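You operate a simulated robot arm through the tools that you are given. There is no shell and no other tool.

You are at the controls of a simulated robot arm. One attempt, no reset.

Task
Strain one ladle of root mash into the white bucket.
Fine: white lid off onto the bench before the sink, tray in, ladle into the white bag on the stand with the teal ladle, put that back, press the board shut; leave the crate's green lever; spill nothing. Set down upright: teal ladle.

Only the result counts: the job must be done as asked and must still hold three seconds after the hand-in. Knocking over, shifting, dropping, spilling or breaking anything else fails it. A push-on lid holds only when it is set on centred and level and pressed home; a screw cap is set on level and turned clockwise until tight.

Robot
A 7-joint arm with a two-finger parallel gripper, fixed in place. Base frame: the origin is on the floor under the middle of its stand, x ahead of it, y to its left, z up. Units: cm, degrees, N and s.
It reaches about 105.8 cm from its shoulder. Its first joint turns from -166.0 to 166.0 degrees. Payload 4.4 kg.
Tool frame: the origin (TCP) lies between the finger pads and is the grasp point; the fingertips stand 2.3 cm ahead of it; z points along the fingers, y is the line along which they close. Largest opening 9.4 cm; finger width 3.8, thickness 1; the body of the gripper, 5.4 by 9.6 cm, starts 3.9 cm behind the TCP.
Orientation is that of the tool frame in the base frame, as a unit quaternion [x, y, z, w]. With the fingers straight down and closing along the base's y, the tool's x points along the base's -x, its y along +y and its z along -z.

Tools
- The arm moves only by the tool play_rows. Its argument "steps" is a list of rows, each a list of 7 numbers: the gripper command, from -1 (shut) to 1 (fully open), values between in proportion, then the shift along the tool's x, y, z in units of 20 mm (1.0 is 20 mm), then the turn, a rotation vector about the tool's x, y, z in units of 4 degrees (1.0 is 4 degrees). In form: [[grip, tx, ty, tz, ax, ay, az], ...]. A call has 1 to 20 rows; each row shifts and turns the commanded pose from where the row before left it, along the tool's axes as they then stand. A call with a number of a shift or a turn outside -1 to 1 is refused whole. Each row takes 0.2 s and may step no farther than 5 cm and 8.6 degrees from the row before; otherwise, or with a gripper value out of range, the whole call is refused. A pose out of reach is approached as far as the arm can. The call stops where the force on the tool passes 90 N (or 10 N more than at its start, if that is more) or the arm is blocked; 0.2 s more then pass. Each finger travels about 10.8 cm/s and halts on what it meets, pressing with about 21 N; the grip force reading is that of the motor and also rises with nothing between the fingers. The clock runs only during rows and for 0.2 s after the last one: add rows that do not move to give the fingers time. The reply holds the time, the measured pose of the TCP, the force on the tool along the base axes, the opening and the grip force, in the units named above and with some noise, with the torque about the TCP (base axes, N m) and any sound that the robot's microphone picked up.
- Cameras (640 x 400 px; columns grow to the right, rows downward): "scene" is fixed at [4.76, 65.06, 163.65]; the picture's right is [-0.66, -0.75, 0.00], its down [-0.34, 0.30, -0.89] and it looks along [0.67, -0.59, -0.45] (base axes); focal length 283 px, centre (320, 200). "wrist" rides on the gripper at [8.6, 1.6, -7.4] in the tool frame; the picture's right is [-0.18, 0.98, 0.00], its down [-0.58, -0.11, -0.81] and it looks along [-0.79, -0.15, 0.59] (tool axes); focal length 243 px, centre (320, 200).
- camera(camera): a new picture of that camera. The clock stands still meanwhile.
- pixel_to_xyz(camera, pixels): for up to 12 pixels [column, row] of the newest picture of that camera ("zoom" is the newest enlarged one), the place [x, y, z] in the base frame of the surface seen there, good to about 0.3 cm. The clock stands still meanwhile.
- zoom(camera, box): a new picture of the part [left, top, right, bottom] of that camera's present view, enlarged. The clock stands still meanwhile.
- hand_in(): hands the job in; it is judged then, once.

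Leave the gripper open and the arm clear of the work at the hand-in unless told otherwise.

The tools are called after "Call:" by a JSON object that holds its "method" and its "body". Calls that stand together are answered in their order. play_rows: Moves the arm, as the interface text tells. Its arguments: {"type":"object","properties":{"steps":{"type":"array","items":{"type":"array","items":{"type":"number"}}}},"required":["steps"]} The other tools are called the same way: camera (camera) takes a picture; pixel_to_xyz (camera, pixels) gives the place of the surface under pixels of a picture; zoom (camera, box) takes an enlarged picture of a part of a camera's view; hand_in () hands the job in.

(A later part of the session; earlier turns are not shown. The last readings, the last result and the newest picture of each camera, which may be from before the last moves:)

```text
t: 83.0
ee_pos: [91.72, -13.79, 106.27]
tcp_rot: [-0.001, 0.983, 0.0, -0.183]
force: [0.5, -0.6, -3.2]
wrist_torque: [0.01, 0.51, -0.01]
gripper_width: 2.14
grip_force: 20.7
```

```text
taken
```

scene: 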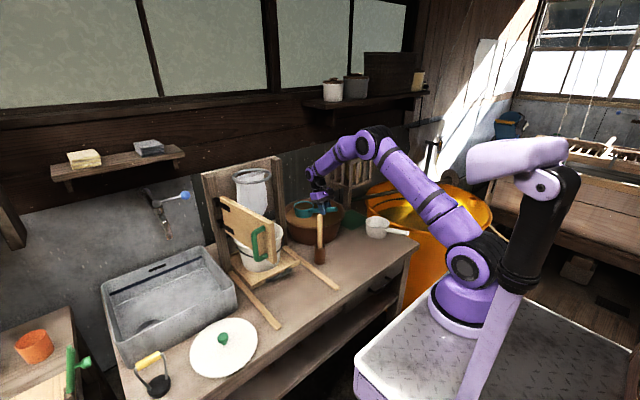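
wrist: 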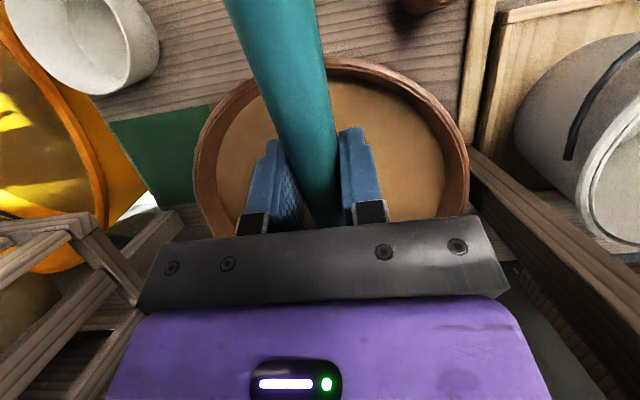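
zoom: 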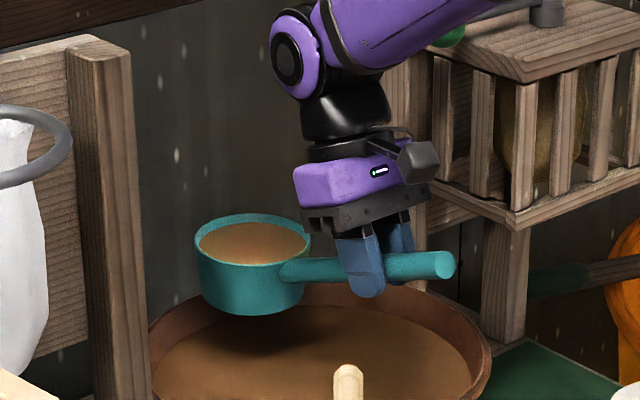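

Rim z≈102.4 everywhere, mash 0.5 cm below it: level. I lift straight up by about 31 cm with gentle ramps.

Call:
{"method": "play_rows", "body": {"steps": [[-1, 0.07, 0, -0.19, 0, 0, 0], [-1, 0.14, 0, -0.37, 0, 0, 0], [-1, 0.216, 0, -0.56, 0, 0, 0], [-1, 0.27, 0, -0.7, 0, 0, 0], [-1, 0.27, 0, -0.7, 0, 0, 0], [-1, 0.27, 0, -0.7, 0, 0, 0], [-1, 0.27, 0, -0.7, 0, 0, 0], [-1, 0.27, 0, -0.7, 0, 0, 0], [-1, 0.27, 0, -0.7, 0, 0, 0], [-1, 0.27, 0, -0.7, 0, 0, 0], [-1, 0.27, 0, -0.7, 0, 0, 0], [-1, 0.27, 0, -0.7, 0, 0, 0], [-1, 0.27, 0, -0.7, 0, 0, 0], [-1, 0.27, 0, -0.7, 0, 0, 0], [-1, 0.27, 0, -0.7, 0, 0, 0], [-1, 0.27, 0, -0.7, 0, 0, 0], [-1, 0.216, 0, -0.56, 0, 0, 0], [-1, 0.216, 0, -0.56, 0, 0, 0], [-1, 0.14, 0, -0.37, 0, 0, 0], [-1, 0.07, 0, -0.19, 0, 0, 0]]}}

Call:
{"method": "camera", "body": {"camera": "scene"}}

Call:
{"method": "zoom", "body": {"camera": "scene", "box": [200, 90, 360, 210]}}

```text
t: 87.2
ee_pos: [91.77, -13.8, 131.71]
tcp_rot: [-0.001, 0.983, 0.001, -0.183]
force: [0.6, -0.2, -3.1]
wrist_torque: [0.02, 0.51, -0.02]
gripper_width: 2.14
grip_force: 20.7
```

```text
taken
```

scene: 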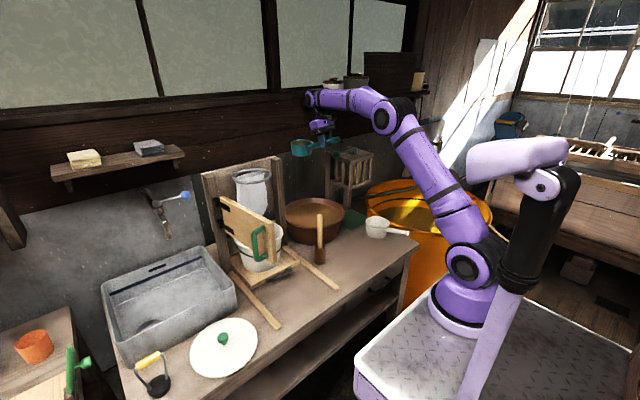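

```text
3.33 times, centred on (280, 150) of scene
```

zoom: 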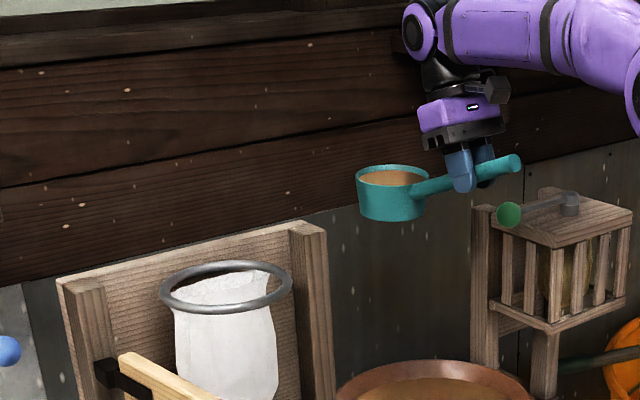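

The load is steady. I measure the ring, panel top and post tops again for the pour position.

Call:
{"method": "pixel_to_xyz", "body": {"camera": "zoom", "pixels": [[164, 293], [289, 285], [225, 308], [230, 265], [180, 300], [270, 300], [150, 262], [250, 238], [85, 283], [310, 228], [200, 268], [270, 268]]}}

Call:
{"method": "zoom", "body": {"camera": "scene", "box": [195, 145, 295, 215]}}

```text
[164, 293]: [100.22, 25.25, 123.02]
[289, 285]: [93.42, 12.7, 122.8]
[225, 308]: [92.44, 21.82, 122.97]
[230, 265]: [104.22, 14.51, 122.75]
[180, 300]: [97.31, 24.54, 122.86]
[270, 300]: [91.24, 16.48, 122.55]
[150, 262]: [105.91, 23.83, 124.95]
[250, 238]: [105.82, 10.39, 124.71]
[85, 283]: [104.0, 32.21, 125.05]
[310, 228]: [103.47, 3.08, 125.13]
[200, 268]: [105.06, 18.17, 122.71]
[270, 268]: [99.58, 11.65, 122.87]
```

```text
5.71 times, centred on (245, 180) of scene
```

zoom: 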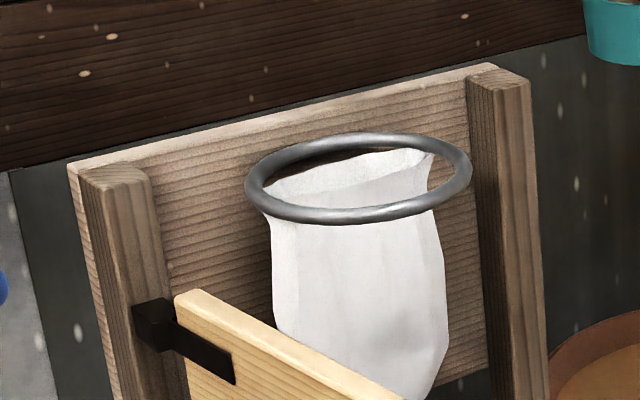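

Ring centre ≈(98.2, 18.4), inner radius ≈6.5, top z≈123.4; post and panel tops ≈125. I raise 4.5 cm more and carry the ladle smoothly sideways toward the bag.

Call:
{"method": "play_rows", "body": {"steps": [[-1, 0.09, 0, -0.233, 0, 0, 0], [-1, 0.18, 0, -0.467, 0, 0, 0], [-1, 0.216, 0, -0.56, 0, 0, 0], [-1, 0.18, 0, -0.467, 0, 0, 0], [-1, 0.144, 0, -0.373, 0, 0, 0], [-1, 0.056, 0.2, 0.021, 0, 0, 0], [-1, 0.111, 0.4, 0.043, 0, 0, 0], [-1, 0.167, 0.6, 0.064, 0, 0, 0], [-1, 0.222, 0.8, 0.086, 0, 0, 0], [-1, 0.25, 0.9, 0.096, 0, 0, 0], [-1, 0.25, 0.9, 0.096, 0, 0, 0], [-1, 0.25, 0.9, 0.096, 0, 0, 0], [-1, 0.25, 0.9, 0.096, 0, 0, 0], [-1, 0.25, 0.9, 0.096, 0, 0, 0], [-1, 0.25, 0.9, 0.096, 0, 0, 0], [-1, 0.25, 0.9, 0.096, 0, 0, 0], [-1, 0.25, 0.9, 0.096, 0, 0, 0], [-1, 0.222, 0.8, 0.086, 0, 0, 0], [-1, 0.167, 0.6, 0.064, 0, 0, 0], [-1, 0.083, 0.3, 0.032, 0, 0, 0]]}}

Call:
{"method": "camera", "body": {"camera": "scene"}}

```text
t: 91.4
ee_pos: [85.21, 7.87, 136.39]
tcp_rot: [-0.001, 0.983, 0.0, -0.183]
force: [-0.8, -0.9, -4.3]
wrist_torque: [-0.02, 0.52, -0.02]
gripper_width: 2.13
grip_force: 20.8
```

```text
taken
```

scene: 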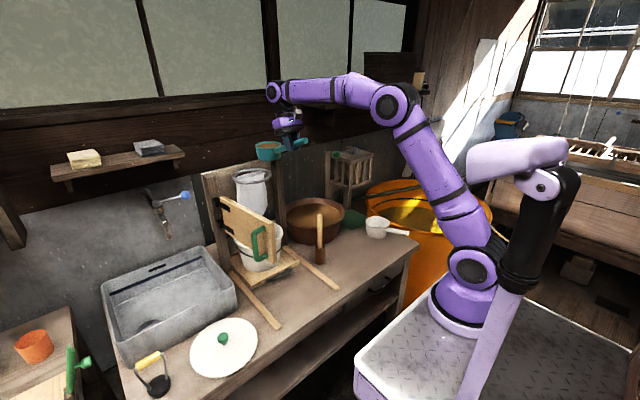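

Steady at (85.2, 7.9, 136.4). I continue to T ≈(81.6, 20.5, 136), with the ladle's bowl over the bag ring.

Call:
{"method": "play_rows", "body": {"steps": [[-1, 0.053, 0.2, 0.021, 0, 0, 0], [-1, 0.107, 0.4, 0.041, 0, 0, 0], [-1, 0.16, 0.6, 0.062, 0, 0, 0], [-1, 0.214, 0.8, 0.082, 0, 0, 0], [-1, 0.24, 0.9, 0.093, 0, 0, 0], [-1, 0.24, 0.9, 0.093, 0, 0, 0], [-1, 0.24, 0.9, 0.093, 0, 0, 0], [-1, 0.214, 0.8, 0.082, 0, 0, 0], [-1, 0.134, 0.5, 0.052, 0, 0, 0], [-1, 0.053, 0.2, 0.021, 0, 0, 0], [-1, 0.027, 0.1, 0.01, 0, 0, 0], [-1, 0, 0, 0, 0, 0, 0]]}}

Call:
{"method": "camera", "body": {"camera": "scene"}}

Call:
{"method": "zoom", "body": {"camera": "scene", "box": [200, 90, 320, 210]}}

Call:
{"method": "camera", "body": {"camera": "wrist"}}

```text
t: 94.0
ee_pos: [81.54, 20.5, 136.33]
tcp_rot: [-0.001, 0.983, 0.001, -0.183]
force: [0.1, -0.4, -4.6]
wrist_torque: [-0.02, 0.52, 0.02]
gripper_width: 2.14
grip_force: 20.4
```

```text
taken
```

scene: 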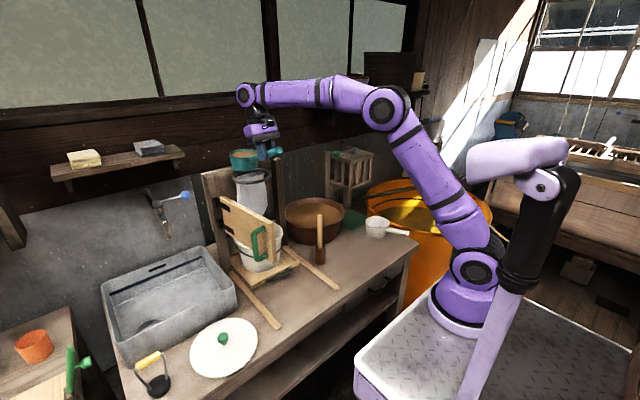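

```text
3.33 times, centred on (260, 150) of scene
```

zoom: 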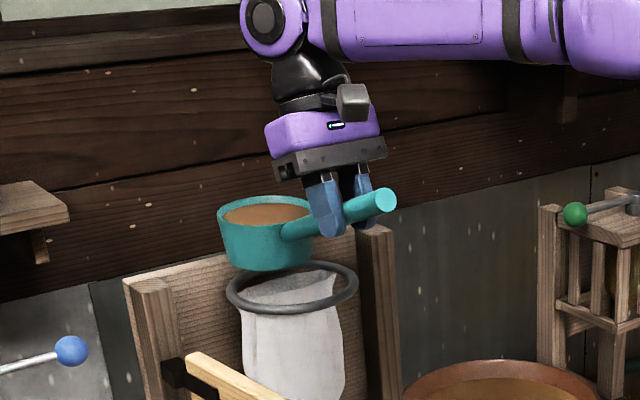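

```text
taken
```

wrist: 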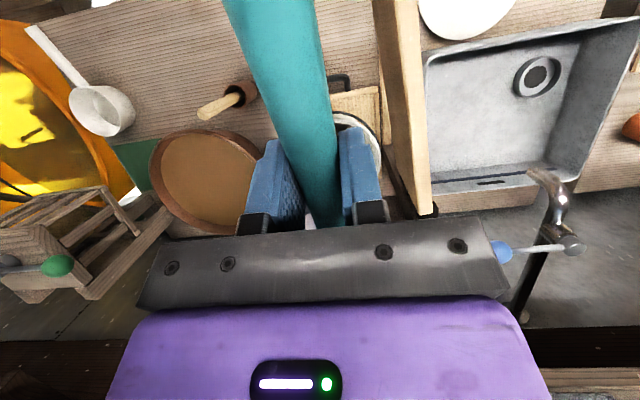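

Call:
{"method": "pixel_to_xyz", "body": {"camera": "zoom", "pixels": [[222, 213], [219, 205], [265, 197], [300, 205], [265, 225], [240, 212], [280, 212], [265, 270], [235, 260], [305, 245], [385, 200], [230, 245]]}}

```text
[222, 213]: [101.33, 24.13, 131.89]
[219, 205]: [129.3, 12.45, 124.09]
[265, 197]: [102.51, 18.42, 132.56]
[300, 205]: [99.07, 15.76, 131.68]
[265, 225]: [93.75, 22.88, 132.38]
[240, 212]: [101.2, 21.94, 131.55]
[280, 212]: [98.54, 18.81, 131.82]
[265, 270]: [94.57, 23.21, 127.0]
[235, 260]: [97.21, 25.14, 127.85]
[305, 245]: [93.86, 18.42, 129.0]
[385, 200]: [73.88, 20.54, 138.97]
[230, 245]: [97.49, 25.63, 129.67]
```

Bowl rim is at z≈132.5, centre ≈(98.2, 20.5), bottom z≈127, above the ring top 123.4. I now tip the ladle sideways about the handle direction (opening toward −y), pivoting about the bowl, first 12° to check the motion and where the mash goes.

Call:
{"method": "play_rows", "body": {"steps": [[-1, 0, -0.066, 0, -0.4665, 0, -0.18], [-1, 0, -0.066, 0, -0.4665, 0, -0.18], [-1, 0, -0.066, 0, -0.4665, 0, -0.18], [-1, 0, -0.066, 0, -0.4665, 0, -0.18], [-1, 0, -0.066, 0, -0.4665, 0, -0.18], [-1, 0, -0.066, 0, -0.4665, 0, -0.18]]}}

Call:
{"method": "zoom", "body": {"camera": "scene", "box": [200, 90, 320, 210]}}

```text
t: 95.4
ee_pos: [81.57, 19.81, 136.15]
tcp_rot: [-0.021, 0.978, 0.103, -0.182]
force: [0.4, 0.7, -3.0]
wrist_torque: [-0.06, 0.52, 0.0]
gripper_width: 2.14
grip_force: 21.0
```

```text
3.33 times, centred on (260, 150) of scene
```

zoom: 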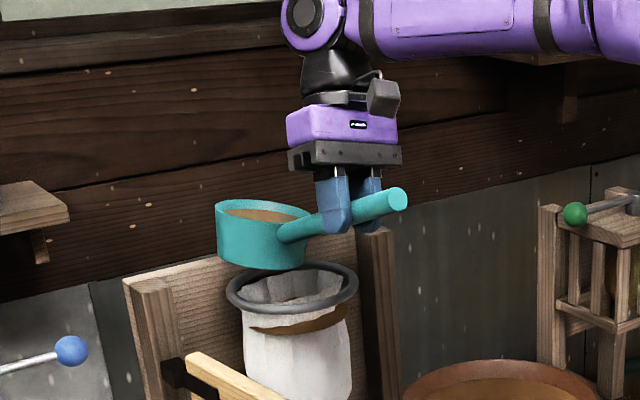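

The mash has started to run over the −y lip into the bag (brown shows inside). I continue tipping slowly, 2° per row.

Call:
{"method": "play_rows", "body": {"steps": [[-1, 0, -0.066, 0, -0.4665, 0, -0.18], [-1, 0, -0.066, 0, -0.4665, 0, -0.18], [-1, 0, -0.066, 0, -0.4665, 0, -0.18], [-1, 0, -0.066, 0, -0.4665, 0, -0.18], [-1, 0, -0.066, 0, -0.4665, 0, -0.18], [-1, 0, -0.066, 0, -0.4665, 0, -0.18], [-1, 0, -0.066, 0, -0.4665, 0, -0.18], [-1, 0, -0.066, 0, -0.4665, 0, -0.18], [-1, 0, -0.066, 0, -0.4665, 0, -0.18], [-1, 0, -0.066, 0, -0.4665, 0, -0.18]]}}

Call:
{"method": "camera", "body": {"camera": "scene"}}

Call:
{"method": "zoom", "body": {"camera": "scene", "box": [200, 90, 320, 210]}}

```text
t: 97.6
ee_pos: [81.61, 18.54, 135.69]
tcp_rot: [-0.052, 0.945, 0.271, -0.176]
force: [0.0, 0.6, -3.1]
wrist_torque: [-0.06, 0.32, 0.0]
gripper_width: 2.16
grip_force: 20.9
```

```text
taken
```

scene: 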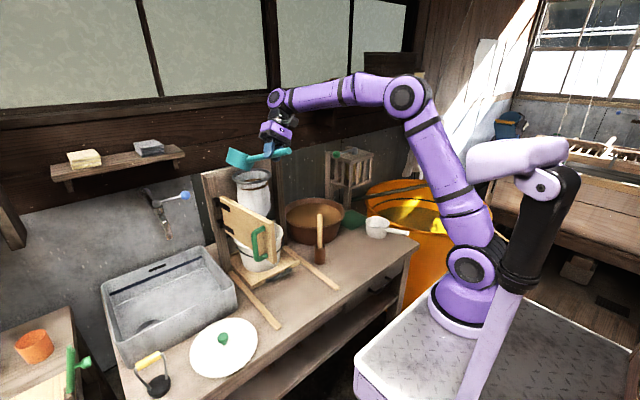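

```text
3.33 times, centred on (260, 150) of scene
```

zoom: 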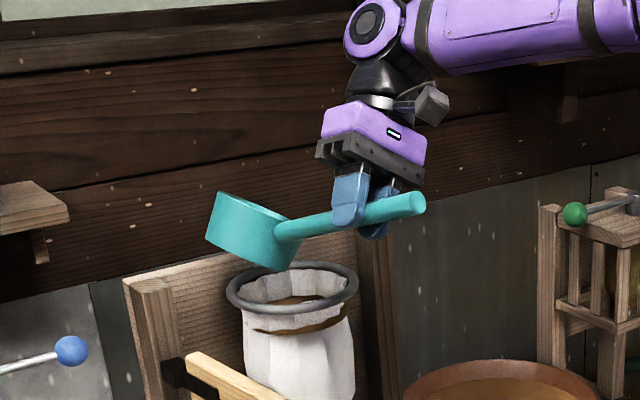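

Torque fell from 0.52 to 0.32 N·m, so roughly half is out. I look closely at the bag mouth before continuing.

Call:
{"method": "zoom", "body": {"camera": "scene", "box": [225, 140, 295, 215]}}

Call:
{"method": "camera", "body": {"camera": "wrist"}}

```text
5.33 times, centred on (260, 178) of scene
```

zoom: 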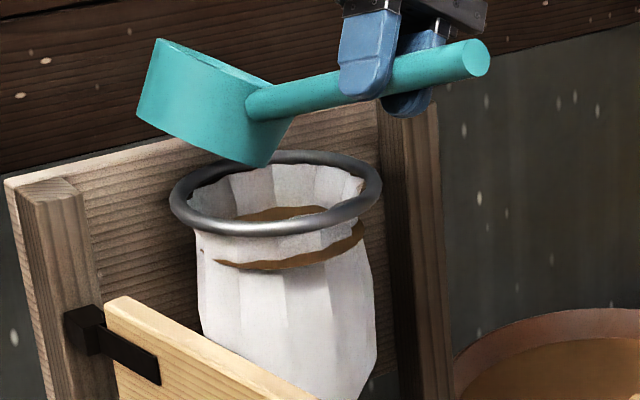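

```text
taken
```

wrist: 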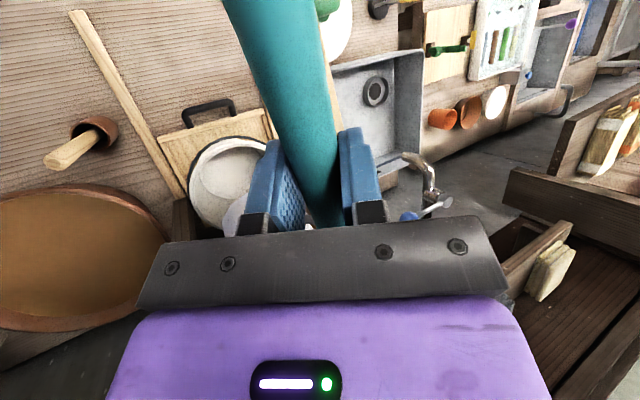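

The mash lies inside the bag about 3 cm below the ring with no spill. I go on tipping, to about 60°.

Call:
{"method": "play_rows", "body": {"steps": [[-1, 0, -0.066, 0, -0.4665, 0, -0.18], [-1, 0, -0.066, 0, -0.4665, 0, -0.18], [-1, 0, -0.066, 0, -0.4665, 0, -0.18], [-1, 0, -0.066, 0, -0.4665, 0, -0.18], [-1, 0, -0.066, 0, -0.4665, 0, -0.18], [-1, 0, -0.066, 0, -0.4665, 0, -0.18], [-1, 0, -0.066, 0, -0.4665, 0, -0.18], [-1, 0, -0.066, 0, -0.4665, 0, -0.18], [-1, 0, -0.066, 0, -0.4665, 0, -0.18], [-1, 0, -0.066, 0, -0.4665, 0, -0.18], [-1, 0, -0.066, 0, -0.4665, 0, -0.18], [-1, 0, -0.066, 0, -0.4665, 0, -0.18], [-1, 0, -0.066, 0, -0.4665, 0, -0.18], [-1, 0, -0.066, 0, -0.4665, 0, -0.18], [-1, 0, 0, 0, 0, 0, 0]]}}

Call:
{"method": "zoom", "body": {"camera": "scene", "box": [200, 90, 320, 210]}}

```text
t: 100.8
ee_pos: [81.53, 17.23, 134.57]
tcp_rot: [-0.091, 0.85, 0.493, -0.159]
force: [-0.4, 1.5, -1.1]
wrist_torque: [-0.11, 0.26, -0.03]
gripper_width: 2.15
grip_force: 20.8
```

```text
3.33 times, centred on (260, 150) of scene
```

zoom: 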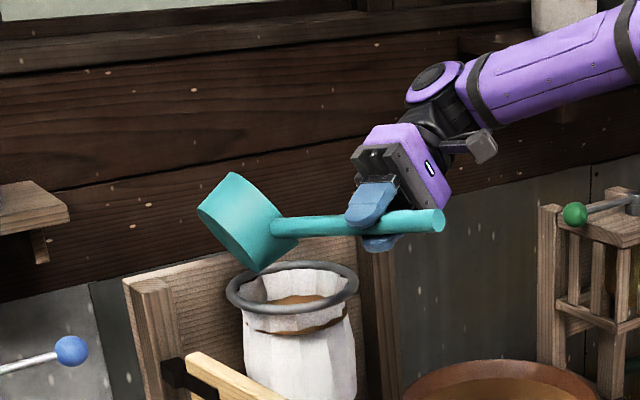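

At 60°, no spill, mash going into the bag. I continue tipping to about 108°, shifting the bowl slightly so the lip stays over the bag's middle.

Call:
{"method": "play_rows", "body": {"steps": [[-1, 0.018, -0.153, -0.046, -0.7, 0, -0.27], [-1, 0.018, -0.153, -0.046, -0.7, 0, -0.27], [-1, 0.018, -0.153, -0.046, -0.7, 0, -0.27], [-1, 0.018, -0.153, -0.046, -0.7, 0, -0.27], [-1, 0.018, -0.153, -0.046, -0.7, 0, -0.27], [-1, 0.018, -0.153, -0.046, -0.7, 0, -0.27], [-1, 0.018, -0.153, -0.046, -0.7, 0, -0.27], [-1, 0.018, -0.153, -0.046, -0.7, 0, -0.27], [-1, 0.018, -0.153, -0.046, -0.7, 0, -0.27], [-1, 0.018, -0.153, -0.046, -0.7, 0, -0.27], [-1, 0, 0, 0, 0, 0, 0]]}}

Call:
{"method": "zoom", "body": {"camera": "scene", "box": [200, 90, 320, 210]}}

```text
t: 103.2
ee_pos: [81.41, 15.5, 131.81]
tcp_rot: [-0.13, 0.694, 0.696, -0.13]
force: [-0.6, 0.2, -2.2]
wrist_torque: [-0.12, 0.28, 0.02]
gripper_width: 2.16
grip_force: 20.4
```

```text
3.33 times, centred on (260, 150) of scene
```

zoom: 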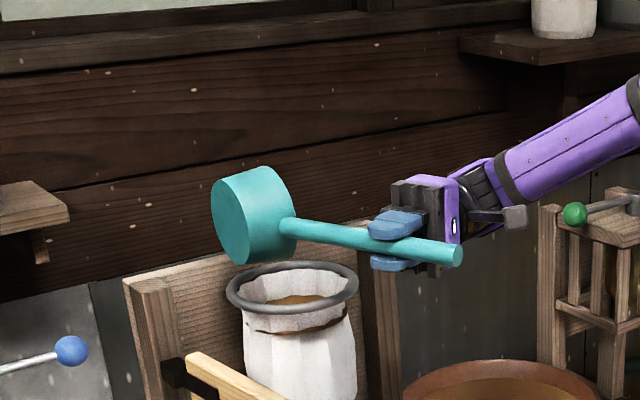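

At 90° the arm follows well. I tip on to about 114° and hold a second for the remainder to run out.

Call:
{"method": "play_rows", "body": {"steps": [[-1, 0.01, -0.1, -0.04, -0.7, 0, -0.27], [-1, 0.01, -0.1, -0.04, -0.7, 0, -0.27], [-1, 0.01, -0.1, -0.04, -0.7, 0, -0.27], [-1, 0.01, -0.1, -0.04, -0.7, 0, -0.27], [-1, 0.01, -0.1, -0.04, -0.7, 0, -0.27], [-1, 0.01, -0.1, -0.04, -0.7, 0, -0.27], [-1, 0.01, -0.1, -0.04, -0.7, 0, -0.27], [-1, 0.01, -0.1, -0.04, -0.7, 0, -0.27], [-1, 0, 0, 0, 0, 0, 0], [-1, 0, 0, 0, 0, 0, 0], [-1, 0, 0, 0, 0, 0, 0], [-1, 0, 0, 0, 0, 0, 0], [-1, 0, 0, 0, 0, 0, 0], [-1, 0, 0, 0, 0, 0, 0]]}}

Call:
{"method": "zoom", "body": {"camera": "scene", "box": [200, 90, 320, 210]}}

Call:
{"method": "camera", "body": {"camera": "wrist"}}

```text
t: 106.2
ee_pos: [81.62, 15.1, 130.18]
tcp_rot: [-0.153, 0.535, 0.825, -0.1]
force: [-0.6, -0.4, -1.5]
wrist_torque: [-0.11, 0.21, -0.02]
gripper_width: 2.14
grip_force: 20.4
```

```text
3.33 times, centred on (260, 150) of scene
```

zoom: 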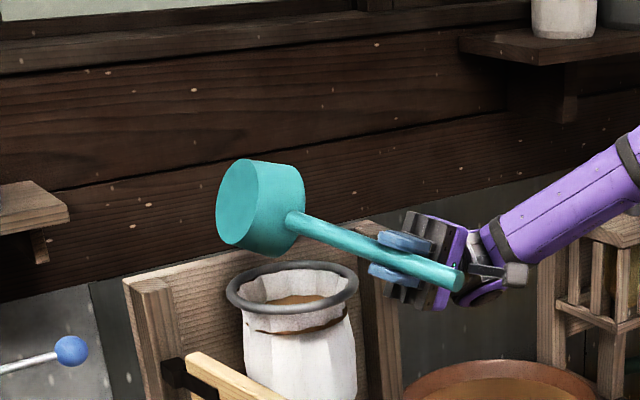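

```text
taken
```

wrist: 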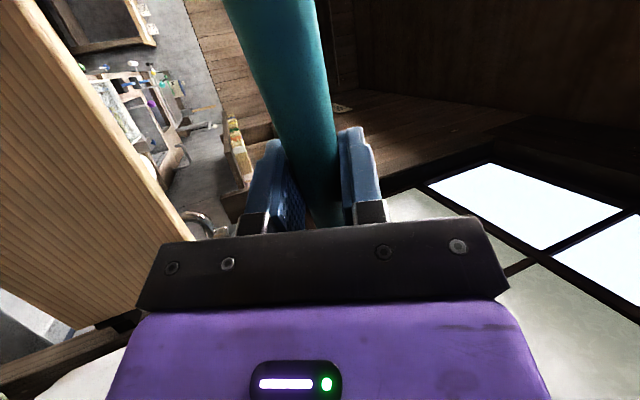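

Torque is back at the empty value (0.21), so the ladle has emptied into the bag. I rise 4 cm over the bag and turn the ladle back upright along the same path.

Call:
{"method": "play_rows", "body": {"steps": [[-1, -0.073, 0.457, 0.19, 0, 0, 0], [-1, -0.073, 0.457, 0.19, 0, 0, 0], [-1, -0.073, 0.457, 0.19, 0, 0, 0], [-1, -0.073, 0.457, 0.19, 0, 0, 0], [-1, 0, 0.1325, 0, 0.933, 0, 0.36], [-1, 0, 0.1325, 0, 0.933, 0, 0.36], [-1, 0, 0.1325, 0, 0.933, 0, 0.36], [-1, 0, 0.1325, 0, 0.933, 0, 0.36], [-1, 0, 0.1325, 0, 0.933, 0, 0.36], [-1, 0, 0.1325, 0, 0.933, 0, 0.36], [-1, 0, 0.1325, 0, 0.933, 0, 0.36], [-1, 0, 0.1325, 0, 0.933, 0, 0.36], [-1, 0, 0.1325, 0, 0.933, 0, 0.36], [-1, 0, 0.1325, 0, 0.933, 0, 0.36], [-1, 0, 0.1325, 0, 0.933, 0, 0.36], [-1, 0, 0.1325, 0, 0.933, 0, 0.36], [-1, 0, 0.1325, 0, 0.933, 0, 0.36], [-1, 0, 0.1325, 0, 0.933, 0, 0.36], [-1, 0, 0.1325, 0, 0.933, 0, 0.36], [-1, 0, 0.1325, 0, 0.933, 0, 0.36]]}}

Call:
{"method": "play_rows", "body": {"steps": [[-1, 0, 0.1325, 0, 0.933, 0, 0.36], [-1, 0, 0.1325, 0, 0.933, 0, 0.36], [-1, 0, 0.1325, 0, 0.933, 0, 0.36], [-1, 0, 0.1325, 0, 0.933, 0, 0.36], [-1, 0, 0.1325, 0, 0.933, 0, 0.36], [-1, 0, 0.1325, 0, 0.933, 0, 0.36], [-1, 0, 0.1325, 0, 0.933, 0, 0.36], [-1, 0, 0.1325, 0, 0.933, 0, 0.36], [-1, 0, 0.1325, 0, 0.933, 0, 0.36], [-1, 0, 0.1325, 0, 0.933, 0, 0.36], [-1, 0, 0.1325, 0, 0.933, 0, 0.36], [-1, 0, 0.1325, 0, 0.933, 0, 0.36], [-1, 0, 0.066, 0, 0.49, 0, 0.189], [-1, 0, 0, 0, 0, 0, 0]]}}

Call:
{"method": "camera", "body": {"camera": "scene"}}

Call:
{"method": "zoom", "body": {"camera": "scene", "box": [200, 90, 320, 280]}}

```text
t: 110.4
ee_pos: [81.63, 15.45, 138.16]
tcp_rot: [-0.077, 0.89, 0.417, -0.166]
force: [-0.1, -0.5, -2.9]
wrist_torque: [-0.11, 0.27, -0.01]
gripper_width: 2.15
grip_force: 21.2
```

```text
t: 113.4
ee_pos: [81.56, 18.4, 139.69]
tcp_rot: [0.0, 0.983, 0.001, -0.182]
force: [-0.2, 0.2, -2.4]
wrist_torque: [0.02, 0.26, 0.02]
gripper_width: 2.17
grip_force: 21.0
```

```text
taken
```

scene: 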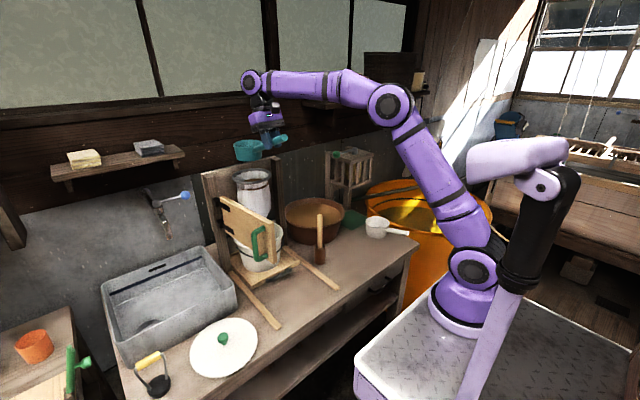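

```text
2.11 times, centred on (260, 185) of scene
```

zoom: 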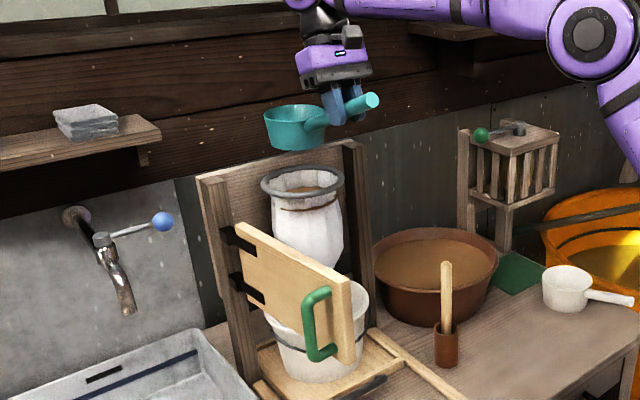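

The ladle is upright again above the bag. I look inside it for residue.

Call:
{"method": "zoom", "body": {"camera": "scene", "box": [225, 125, 295, 195]}}

Call:
{"method": "pixel_to_xyz", "body": {"camera": "scene", "pixels": [[248, 147], [240, 143], [258, 144], [248, 141], [250, 160], [235, 150], [264, 150], [280, 140], [256, 185], [256, 189], [252, 196], [245, 195]]}}

```text
5.71 times, centred on (260, 160) of scene
```

zoom: 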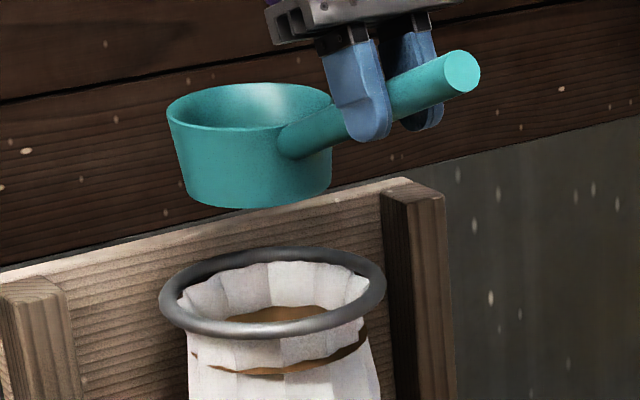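

```text
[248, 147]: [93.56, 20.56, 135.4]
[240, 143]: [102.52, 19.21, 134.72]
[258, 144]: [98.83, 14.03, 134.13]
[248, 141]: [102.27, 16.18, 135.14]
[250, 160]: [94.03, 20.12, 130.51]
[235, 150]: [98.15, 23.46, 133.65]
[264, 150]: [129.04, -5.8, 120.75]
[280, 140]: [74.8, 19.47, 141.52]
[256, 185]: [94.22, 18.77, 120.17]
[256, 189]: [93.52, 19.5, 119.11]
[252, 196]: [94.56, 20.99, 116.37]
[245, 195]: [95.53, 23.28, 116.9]
```

The ladle is empty inside and the mash sits in the bag. Now I take the ladle away: first back and sideways at this height to T≈(66, −12, 139.7).

Call:
{"method": "play_rows", "body": {"steps": [[-1, 0.428, -0.4, 0.165, 0, 0, 0], [-1, 0.428, -0.7, 0.165, 0, 0, 0], [-1, 0.428, -0.9, 0.165, 0, 0, 0], [-1, 0.428, -0.95, 0.165, 0, 0, 0], [-1, 0.428, -0.95, 0.165, 0, 0, 0], [-1, 0.428, -0.95, 0.165, 0, 0, 0], [-1, 0.428, -0.95, 0.165, 0, 0, 0], [-1, 0.428, -0.95, 0.165, 0, 0, 0], [-1, 0.428, -0.95, 0.165, 0, 0, 0], [-1, 0.428, -0.95, 0.165, 0, 0, 0], [-1, 0.428, -0.95, 0.165, 0, 0, 0], [-1, 0.428, -0.95, 0.165, 0, 0, 0], [-1, 0.428, -0.95, 0.165, 0, 0, 0], [-1, 0.428, -0.95, 0.165, 0, 0, 0], [-1, 0.428, -0.95, 0.165, 0, 0, 0], [-1, 0.428, -0.95, 0.165, 0, 0, 0], [-1, 0.428, -0.8, 0.165, 0, 0, 0], [-1, 0, 0, 0, 0, 0, 0]]}}

Call:
{"method": "play_rows", "body": {"steps": [[-1, 0, 0, 0, 0.36, 0, -0.933], [-1, 0, 0, 0, 0.36, 0, -0.933], [-1, 0, 0, 0, 0.36, 0, -0.933], [-1, 0, 0, 0, 0.36, 0, -0.933], [-1, 0, 0, 0, 0.36, 0, -0.933], [-1, 0, 0, 0, 0.36, 0, -0.933], [-1, 0, 0, 0, 0.36, 0, -0.933], [-1, 0, 0, 0, 0.36, 0, -0.933], [-1, 0, 0, 0, 0.36, 0, -0.933], [-1, 0, 0, 0, 0.36, 0, -0.933], [-1, 0, 0, 0, 0.36, 0, -0.933], [-1, 0, 0, 0, 0.36, 0, -0.933], [-1, 0, 0, 0, 0.36, 0, -0.933], [-1, 0, 0, 0, 0.36, 0, -0.933], [-1, 0, 0, 0, 0.36, 0, -0.933], [-1, 0, 0, 0, 0.36, 0, -0.933], [-1, 0, 0, 0, 0.36, 0, -0.933], [-1, 0, 0, 0, 0.36, 0, -0.933], [-1, 0, 0, 0, 0.36, 0, -0.933], [-1, 0, 0, 0, 0.36, 0, -0.933]]}}

Call:
{"method": "play_rows", "body": {"steps": [[-1, 0, 0, 0, 0.36, 0, -0.933], [-1, 0, 0, 0, 0.36, 0, -0.933], [-1, 0, 0, 0, 0.18, 0, -0.4665], [-1, 0, 0, 0, 0, 0, 0]]}}

Call:
{"method": "camera", "body": {"camera": "scene"}}

```text
t: 117.2
ee_pos: [65.89, -11.89, 139.51]
tcp_rot: [0.0, 0.983, 0.001, -0.183]
force: [-0.2, 0.8, -2.0]
wrist_torque: [-0.01, 0.22, -0.05]
gripper_width: 2.13
grip_force: 21.4
```

```text
t: 121.4
ee_pos: [65.95, -11.82, 139.67]
tcp_rot: [-0.632, 0.753, -0.116, -0.14]
force: [0.6, 0.4, -2.1]
wrist_torque: [-0.25, 0.03, 0.02]
gripper_width: 2.14
grip_force: 21.4
```

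```text
t: 122.4
ee_pos: [65.99, -11.98, 139.7]
tcp_rot: [-0.695, 0.695, -0.128, -0.128]
force: [0.6, 0.5, -1.6]
wrist_torque: [-0.23, -0.02, 0.02]
gripper_width: 2.14
grip_force: 20.9
```

```text
taken
```

scene: 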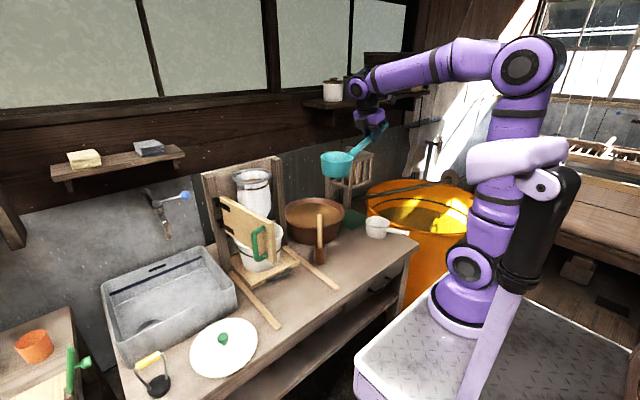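

The handle points to −y again. I zoom on the ladle and measure its rim and bottom for level.

Call:
{"method": "zoom", "body": {"camera": "scene", "box": [310, 120, 400, 190]}}

Call:
{"method": "pixel_to_xyz", "body": {"camera": "scene", "pixels": [[322, 157], [337, 152], [352, 155], [337, 163], [330, 161], [345, 162], [337, 157], [330, 153], [337, 177], [328, 174], [347, 174], [383, 127]]}}

```text
5.71 times, centred on (355, 155) of scene
```

zoom: 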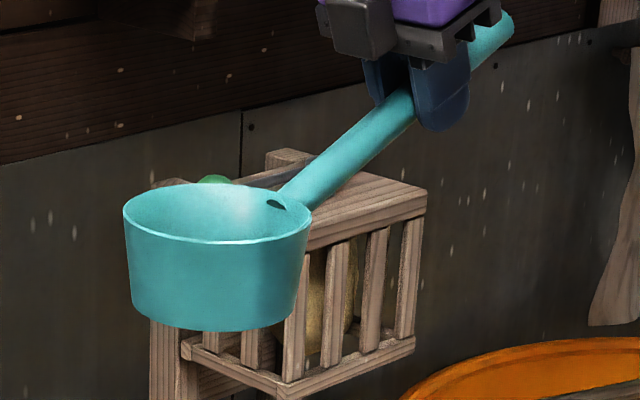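

```text
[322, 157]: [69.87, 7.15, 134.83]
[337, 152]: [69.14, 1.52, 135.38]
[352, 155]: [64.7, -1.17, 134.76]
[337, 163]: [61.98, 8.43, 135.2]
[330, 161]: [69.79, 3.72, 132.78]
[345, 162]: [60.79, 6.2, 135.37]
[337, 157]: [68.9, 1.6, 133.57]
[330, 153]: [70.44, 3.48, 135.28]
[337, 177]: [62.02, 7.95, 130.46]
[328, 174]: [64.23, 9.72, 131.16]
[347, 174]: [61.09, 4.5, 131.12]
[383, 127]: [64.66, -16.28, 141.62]
```

The rim is level within the noise (≈135.1). I move over the original spot (T≈70.1, −28.7) and descend partway.

Call:
{"method": "play_rows", "body": {"steps": [[-1, 0.868, -0.228, 0.335, 0, 0, 0], [-1, 0.868, -0.228, 0.335, 0, 0, 0], [-1, 0.868, -0.228, 0.335, 0, 0, 0], [-1, 0.868, -0.228, 0.335, 0, 0, 0], [-1, 0.868, -0.228, 0.335, 0, 0, 0], [-1, 0.868, -0.228, 0.335, 0, 0, 0], [-1, 0.868, -0.228, 0.335, 0, 0, 0], [-1, 0.868, -0.228, 0.335, 0, 0, 0], [-1, 0.868, -0.228, 0.335, 0, 0, 0], [-1, -0.36, 0, 0.933, 0, 0, 0], [-1, -0.36, 0, 0.933, 0, 0, 0], [-1, -0.36, 0, 0.933, 0, 0, 0], [-1, -0.36, 0, 0.933, 0, 0, 0], [-1, -0.36, 0, 0.933, 0, 0, 0], [-1, -0.36, 0, 0.933, 0, 0, 0], [-1, -0.36, 0, 0.933, 0, 0, 0], [-1, -0.36, 0, 0.933, 0, 0, 0], [-1, -0.36, 0, 0.933, 0, 0, 0], [-1, -0.36, 0, 0.933, 0, 0, 0], [-1, -0.36, 0, 0.933, 0, 0, 0]]}}

Call:
{"method": "play_rows", "body": {"steps": [[-1, -0.36, 0, 0.933, 0, 0, 0], [-1, -0.36, 0, 0.933, 0, 0, 0], [-1, -0.36, 0, 0.933, 0, 0, 0], [-1, -0.36, 0, 0.933, 0, 0, 0], [-1, -0.36, 0, 0.933, 0, 0, 0], [-1, -0.36, 0, 0.933, 0, 0, 0], [-1, -0.36, 0, 0.933, 0, 0, 0], [-1, -0.36, 0, 0.933, 0, 0, 0], [-1, -0.36, 0, 0.933, 0, 0, 0], [-1, -0.36, 0, 0.933, 0, 0, 0], [-1, -0.36, 0, 0.933, 0, 0, 0], [-1, 0, 0, 0, 0, 0, 0]]}}

Call:
{"method": "zoom", "body": {"camera": "scene", "box": [320, 180, 420, 285]}}

Call:
{"method": "camera", "body": {"camera": "wrist"}}

```text
t: 126.6
ee_pos: [70.05, -28.69, 117.65]
tcp_rot: [-0.695, 0.696, -0.128, -0.128]
force: [0.8, 0.3, -1.5]
wrist_torque: [-0.24, -0.02, -0.02]
gripper_width: 2.12
grip_force: 20.6
```

```text
t: 129.2
ee_pos: [70.11, -28.66, 95.5]
tcp_rot: [-0.695, 0.696, -0.129, -0.129]
force: [0.1, -0.4, -0.8]
wrist_torque: [-0.21, -0.03, -0.01]
gripper_width: 2.15
grip_force: 21.3
```

```text
3.81 times, centred on (370, 232) of scene
```

zoom: 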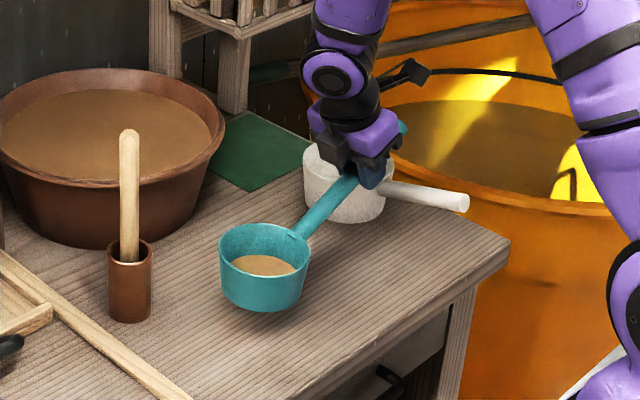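

```text
taken
```

wrist: 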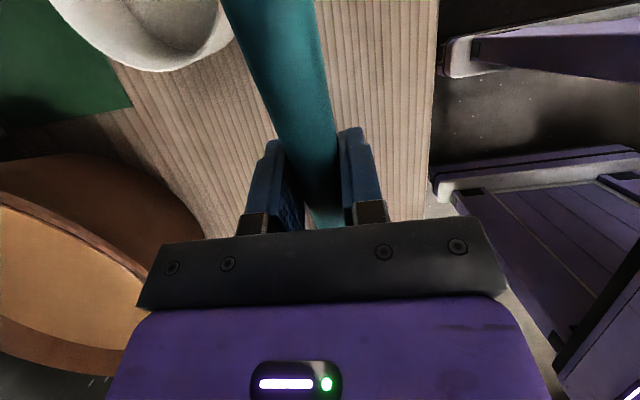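

I see some brown at the bottom of the ladle. I measure how deep it is.

Call:
{"method": "zoom", "body": {"camera": "scene", "box": [345, 225, 405, 270]}}

Call:
{"method": "pixel_to_xyz", "body": {"camera": "zoom", "pixels": [[200, 240], [240, 245], [160, 240], [200, 225], [200, 255], [200, 180], [120, 220], [270, 220], [200, 280], [200, 330], [130, 250], [270, 250]]}}

```text
8.89 times, centred on (375, 248) of scene
```

zoom: 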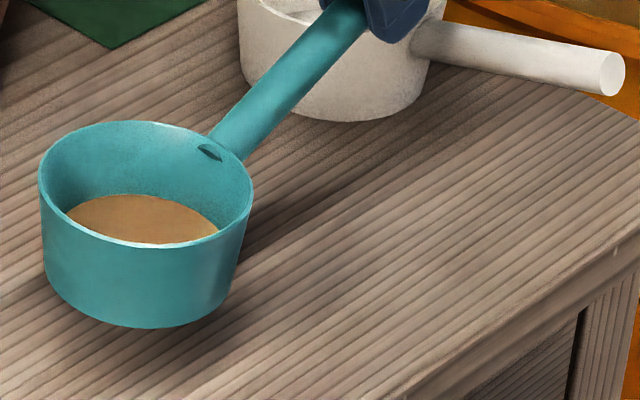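

```text
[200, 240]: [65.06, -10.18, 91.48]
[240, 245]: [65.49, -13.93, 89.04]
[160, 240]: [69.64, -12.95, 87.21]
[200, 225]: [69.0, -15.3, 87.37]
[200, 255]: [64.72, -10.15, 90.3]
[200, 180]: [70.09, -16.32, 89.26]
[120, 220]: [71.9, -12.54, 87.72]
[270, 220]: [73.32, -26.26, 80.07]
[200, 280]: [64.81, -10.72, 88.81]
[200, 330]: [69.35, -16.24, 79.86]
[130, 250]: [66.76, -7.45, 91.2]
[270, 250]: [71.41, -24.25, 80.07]
```

Only a thin film (about 0.3 cm) clings in the ladle; the rest is in the bag. I keep it upright and lower it to its original place in small steps.

Call:
{"method": "play_rows", "body": {"steps": [[-1, -0.18, 0, 0.4665, 0, 0, 0], [-1, -0.18, 0, 0.4665, 0, 0, 0], [-1, -0.18, 0, 0.4665, 0, 0, 0], [-1, -0.18, 0, 0.4665, 0, 0, 0], [-1, -0.09, 0, 0.233, 0, 0, 0], [-1, 0, 0, 0, 0, 0, 0]]}}

Call:
{"method": "zoom", "body": {"camera": "scene", "box": [335, 215, 405, 285]}}

```text
t: 130.6
ee_pos: [70.2, -28.56, 91.05]
tcp_rot: [-0.695, 0.696, -0.129, -0.128]
force: [0.0, -0.1, -0.9]
wrist_torque: [-0.22, -0.01, 0.0]
gripper_width: 2.15
grip_force: 20.9
```

```text
5.71 times, centred on (370, 250) of scene
```

zoom: 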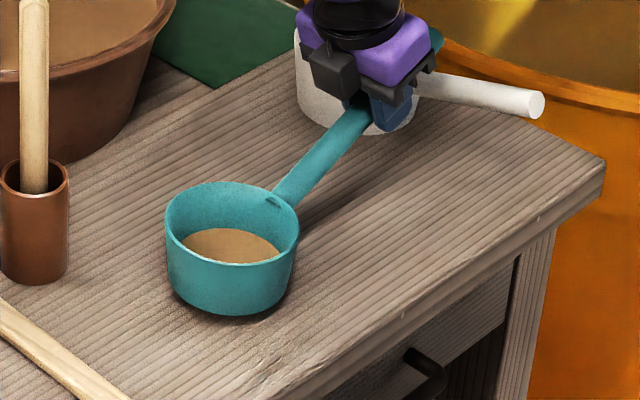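

Still about a centimetre above the bench. I lower in 0.3 cm steps until contact shows.

Call:
{"method": "play_rows", "body": {"steps": [[-1, -0.054, 0, 0.14, 0, 0, 0], [-1, -0.054, 0, 0.14, 0, 0, 0], [-1, 0, 0, 0, 0, 0, 0]]}}

Call:
{"method": "play_rows", "body": {"steps": [[-1, -0.054, 0, 0.14, 0, 0, 0], [-1, 0, 0, 0, 0, 0, 0]]}}

Call:
{"method": "play_rows", "body": {"steps": [[-1, -0.054, 0, 0.14, 0, 0, 0], [-1, 0, 0, 0, 0, 0, 0]]}}

Call:
{"method": "zoom", "body": {"camera": "scene", "box": [335, 215, 405, 285]}}

```text
t: 131.4
ee_pos: [70.08, -28.43, 90.53]
tcp_rot: [0.695, -0.695, 0.129, 0.129]
force: [0.9, -0.4, -1.2]
wrist_torque: [-0.21, 0.01, 0.02]
gripper_width: 2.14
grip_force: 20.9
```

```text
t: 132.0
ee_pos: [70.01, -28.52, 90.07]
tcp_rot: [-0.695, 0.696, -0.128, -0.129]
force: [0.7, -0.2, -1.8]
wrist_torque: [-0.26, 0.0, -0.02]
gripper_width: 2.12
grip_force: 21.4
```

```text
t: 132.6
ee_pos: [70.15, -28.5, 89.89]
tcp_rot: [0.695, -0.695, 0.128, 0.129]
force: [-0.2, 0.4, -2.2]
wrist_torque: [-0.2, -0.02, -0.01]
gripper_width: 2.14
grip_force: 21.0
```

```text
5.71 times, centred on (370, 250) of scene
```

zoom: 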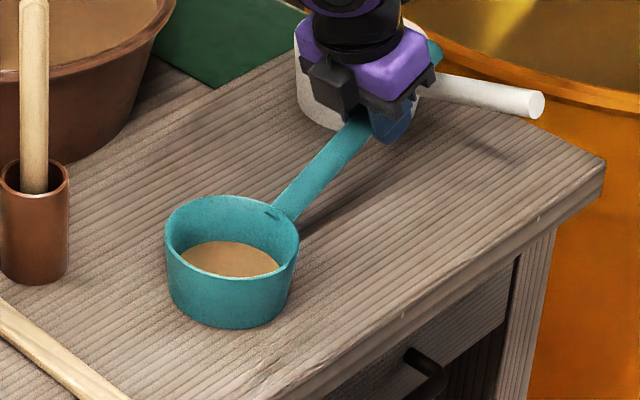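

No contact yet (torque still −0.2). I continue in 0.2 cm steps.

Call:
{"method": "play_rows", "body": {"steps": [[-1, -0.036, 0, 0.093, 0, 0, 0], [-1, 0, 0, 0, 0, 0, 0]]}}

Call:
{"method": "play_rows", "body": {"steps": [[-1, -0.036, 0, 0.093, 0, 0, 0], [-1, 0, 0, 0, 0, 0, 0]]}}

Call:
{"method": "zoom", "body": {"camera": "scene", "box": [335, 235, 375, 285]}}

```text
t: 133.2
ee_pos: [70.05, -28.56, 89.57]
tcp_rot: [-0.695, 0.696, -0.129, -0.129]
force: [0.4, 0.1, -1.7]
wrist_torque: [-0.21, 0.01, -0.02]
gripper_width: 2.14
grip_force: 21.1
```

```text
t: 133.8
ee_pos: [69.98, -28.54, 89.46]
tcp_rot: [-0.695, 0.696, -0.129, -0.129]
force: [0.8, -3.1, 6.5]
wrist_torque: [0.56, -0.06, -0.13]
gripper_width: 2.15
grip_force: 21.3
```

```text
8.00 times, centred on (355, 260) of scene
```

zoom: 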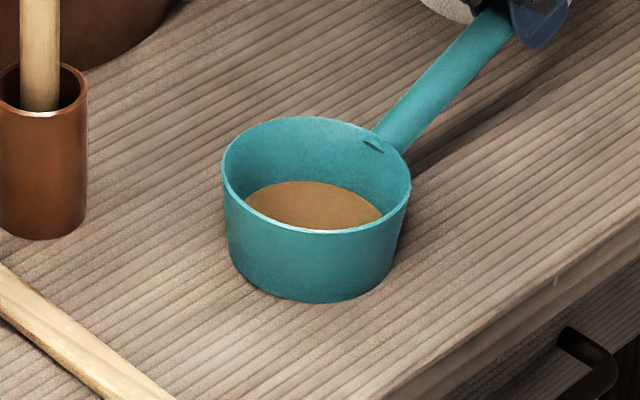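

Contact: +6.5 N up. The ladle rests on the bench at its old place. I open the fingers slowly and retreat along the tool axis.

Call:
{"method": "play_rows", "body": {"steps": [[-0.4, 0, 0, 0, 0, 0, 0], [-0.1, 0, 0, 0, 0, 0, 0], [0.1, 0, 0, 0, 0, 0, 0], [0.1, 0, 0, 0, 0, 0, 0], [0.1, 0, 0, -0.3, 0, 0, 0], [0.1, 0, 0, -0.6, 0, 0, 0], [0.1, 0, 0, -1, 0, 0, 0], [0.1, 0, 0, -1, 0, 0, 0], [0.1, 0, 0, -1, 0, 0, 0], [0.1, 0, 0, -1, 0, 0, 0], [0.1, 0, 0, -1, 0, 0, 0], [0.1, 0, 0, -1, 0, 0, 0], [0.1, 0, 0, -1, 0, 0, 0], [0.1, 0, 0, 0, 0, 0, 0]]}}

Call:
{"method": "camera", "body": {"camera": "scene"}}

Call:
{"method": "zoom", "body": {"camera": "scene", "box": [320, 190, 420, 285]}}

```text
t: 136.8
ee_pos: [70.09, -23.04, 104.13]
tcp_rot: [0.696, -0.695, 0.129, 0.128]
force: [0.0, 0.1, 0.2]
wrist_torque: [0.01, 0.03, 0.01]
gripper_width: 5.17
grip_force: 0.1
```

```text
taken
```

scene: 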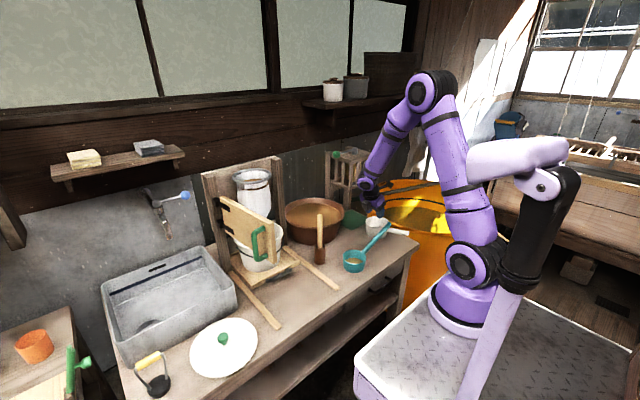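

```text
4.21 times, centred on (370, 238) of scene
```

zoom: 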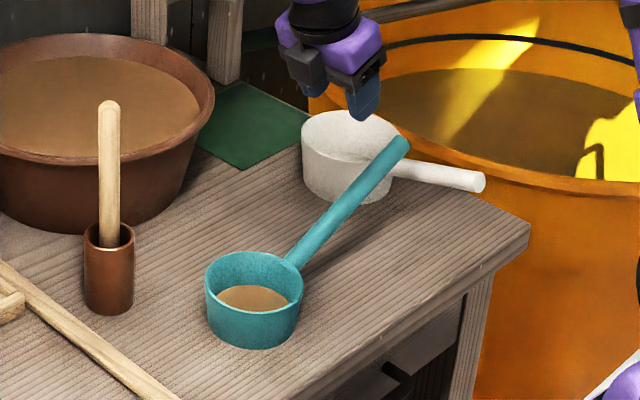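

The ladle stands upright at its place. I measure the film depth once more (floor was z≈81.1–81.4) and bag contents.

Call:
{"method": "pixel_to_xyz", "body": {"camera": "zoom", "pixels": [[252, 297], [240, 294], [265, 297], [252, 303], [280, 300], [230, 297], [207, 285], [302, 290], [252, 253], [252, 311], [400, 145], [252, 290]]}}

Call:
{"method": "zoom", "body": {"camera": "scene", "box": [200, 150, 310, 290]}}

```text
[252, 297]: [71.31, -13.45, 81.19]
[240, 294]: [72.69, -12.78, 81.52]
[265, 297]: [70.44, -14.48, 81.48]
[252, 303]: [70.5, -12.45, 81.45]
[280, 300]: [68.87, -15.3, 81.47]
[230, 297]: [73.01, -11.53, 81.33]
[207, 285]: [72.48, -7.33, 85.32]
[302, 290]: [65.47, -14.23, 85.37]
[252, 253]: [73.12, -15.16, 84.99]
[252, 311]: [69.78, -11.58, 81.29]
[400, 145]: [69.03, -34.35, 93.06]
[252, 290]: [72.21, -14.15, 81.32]
```

```text
2.86 times, centred on (255, 220) of scene
```

zoom: 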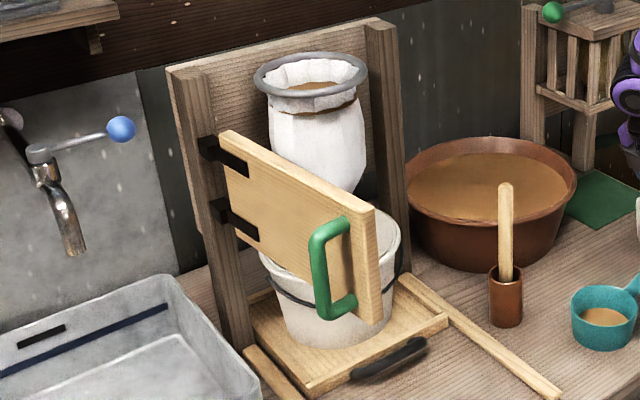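

The film is only ~0.2 cm; nearly all went into the bag. Last is the board. I measure its hinge, faces and handle in this zoom to plan the push.

Call:
{"method": "pixel_to_xyz", "body": {"camera": "zoom", "pixels": [[206, 148], [240, 163], [220, 208], [250, 232], [225, 140], [290, 165], [350, 205], [375, 215], [368, 300], [330, 230], [318, 260], [345, 305]]}}

Call:
{"method": "zoom", "body": {"camera": "scene", "box": [205, 185, 285, 265]}}

```text
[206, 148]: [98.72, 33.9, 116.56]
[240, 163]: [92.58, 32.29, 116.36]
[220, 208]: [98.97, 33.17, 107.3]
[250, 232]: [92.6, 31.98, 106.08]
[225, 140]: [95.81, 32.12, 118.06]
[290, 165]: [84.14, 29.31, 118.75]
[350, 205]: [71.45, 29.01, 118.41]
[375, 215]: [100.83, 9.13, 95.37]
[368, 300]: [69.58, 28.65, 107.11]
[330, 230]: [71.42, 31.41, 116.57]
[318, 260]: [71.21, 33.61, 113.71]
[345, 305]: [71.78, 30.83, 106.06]
```

```text
5.00 times, centred on (245, 225) of scene
```

zoom: 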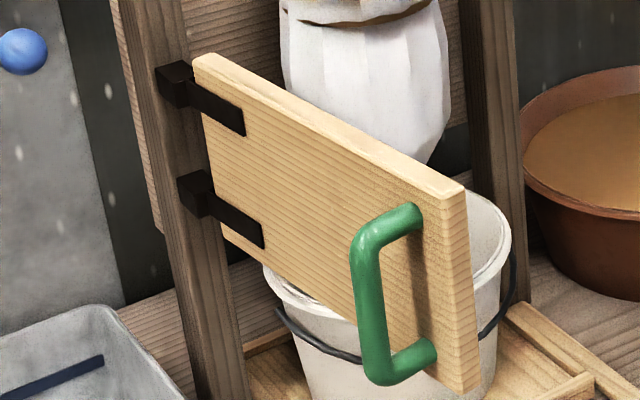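

Hinge axis ≈(98.3, 32.7); the board's outer face is at y≈30.6 and the handle bar at (71.4, 33). I plan to push the outer face with closed fingers: first from the +y side pointing down, then from the front pointing forward. First I rise clear of the ladle and return the gripper to straight down.

Call:
{"method": "play_rows", "body": {"steps": [[0.1, 0.36, 0, -0.933, 0, 0, 0], [0.1, 0.36, 0, -0.933, 0, 0, 0], [0.1, 0.36, 0, -0.933, 0, 0, 0], [0.1, 0.36, 0, -0.933, 0, 0, 0], [0.1, 0.36, 0, -0.933, 0, 0, 0], [0.1, 0.36, 0, -0.933, 0, 0, 0], [0.1, 0.36, 0, -0.933, 0, 0, 0], [0.1, 0.36, 0, -0.933, 0, 0, 0], [-1, 0.36, 0, -0.933, 0, 0, 0], [-1, 0.36, 0, -0.933, 0, 0, 0], [-1, 0.36, 0, -0.933, 0, 0, 0], [-1, 0.36, 0, -0.933, 0, 0, 0], [-1, 0, 0, 0, 0, -1, 0], [-1, 0, 0, 0, 0, -1, 0], [-1, 0, 0, 0, 0, -1, 0], [-1, 0, 0, 0, 0, -1, 0], [-1, 0, 0, 0, 0, -1, 0], [-1, 0, 0, 0, 0, -0.275, 0], [-1, 0, 0, 0, 0, 0, 1], [-1, 0, 0, 0, 0, 0, 1]]}}

Call:
{"method": "play_rows", "body": {"steps": [[-1, 0, 0, 0, 0, 0, 1], [-1, 0, 0, 0, 0, 0, 1], [-1, 0, 0, 0, 0, 0, 1], [-1, 0, 0, 0, 0, 0, 1], [-1, 0, 0, 0, 0, 0, 1], [-1, 0, 0, 0, 0, 0, 1], [-1, 0, 0, 0, 0, 0, 1], [-1, 0, 0, 0, 0, 0, 1], [-1, 0, 0, 0, 0, 0, 1], [-1, 0, 0, 0, 0, 0, 1], [-1, 0, 0, 0, 0, 0, 1], [-1, 0, 0, 0, 0, 0, 1], [-1, 0, 0, 0, 0, 0, 1], [-1, 0, 0, 0, 0, 0, 1], [-1, 0, 0, 0, 0, 0, 1], [-1, 0, 0, 0, 0, 0, 1], [-1, 0, 0, 0, 0, 0, 1], [-1, 0, 0, 0, 0, 0, 1], [-1, 0, 0, 0, 0, 0, 1], [-1, 0, 0, 0, 0, 0, 1]]}}

Call:
{"method": "camera", "body": {"camera": "scene"}}

```text
t: 141.0
ee_pos: [70.12, -22.98, 128.34]
tcp_rot: [-0.655, 0.756, 0.0, 0.0]
force: [-0.2, 0.2, 0.0]
wrist_torque: [-0.02, 0.03, 0.03]
gripper_width: 0.0
grip_force: 20.5
```

```text
t: 145.2
ee_pos: [70.03, -23.01, 128.22]
tcp_rot: [-0.016, 1.0, 0.0, 0.0]
force: [0.4, 0.4, 0.4]
wrist_torque: [-0.02, -0.02, 0.0]
gripper_width: 0.01
grip_force: 21.6
```

```text
taken
```

scene: 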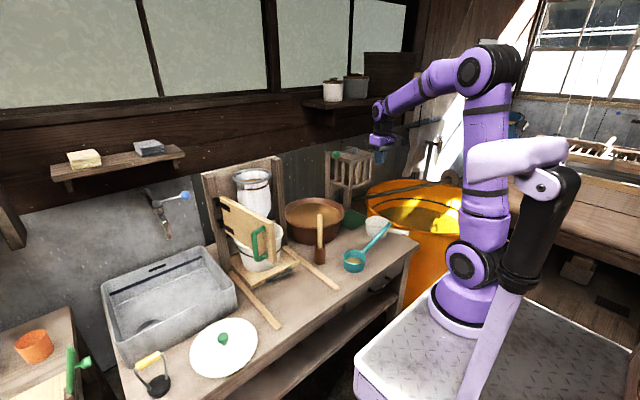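

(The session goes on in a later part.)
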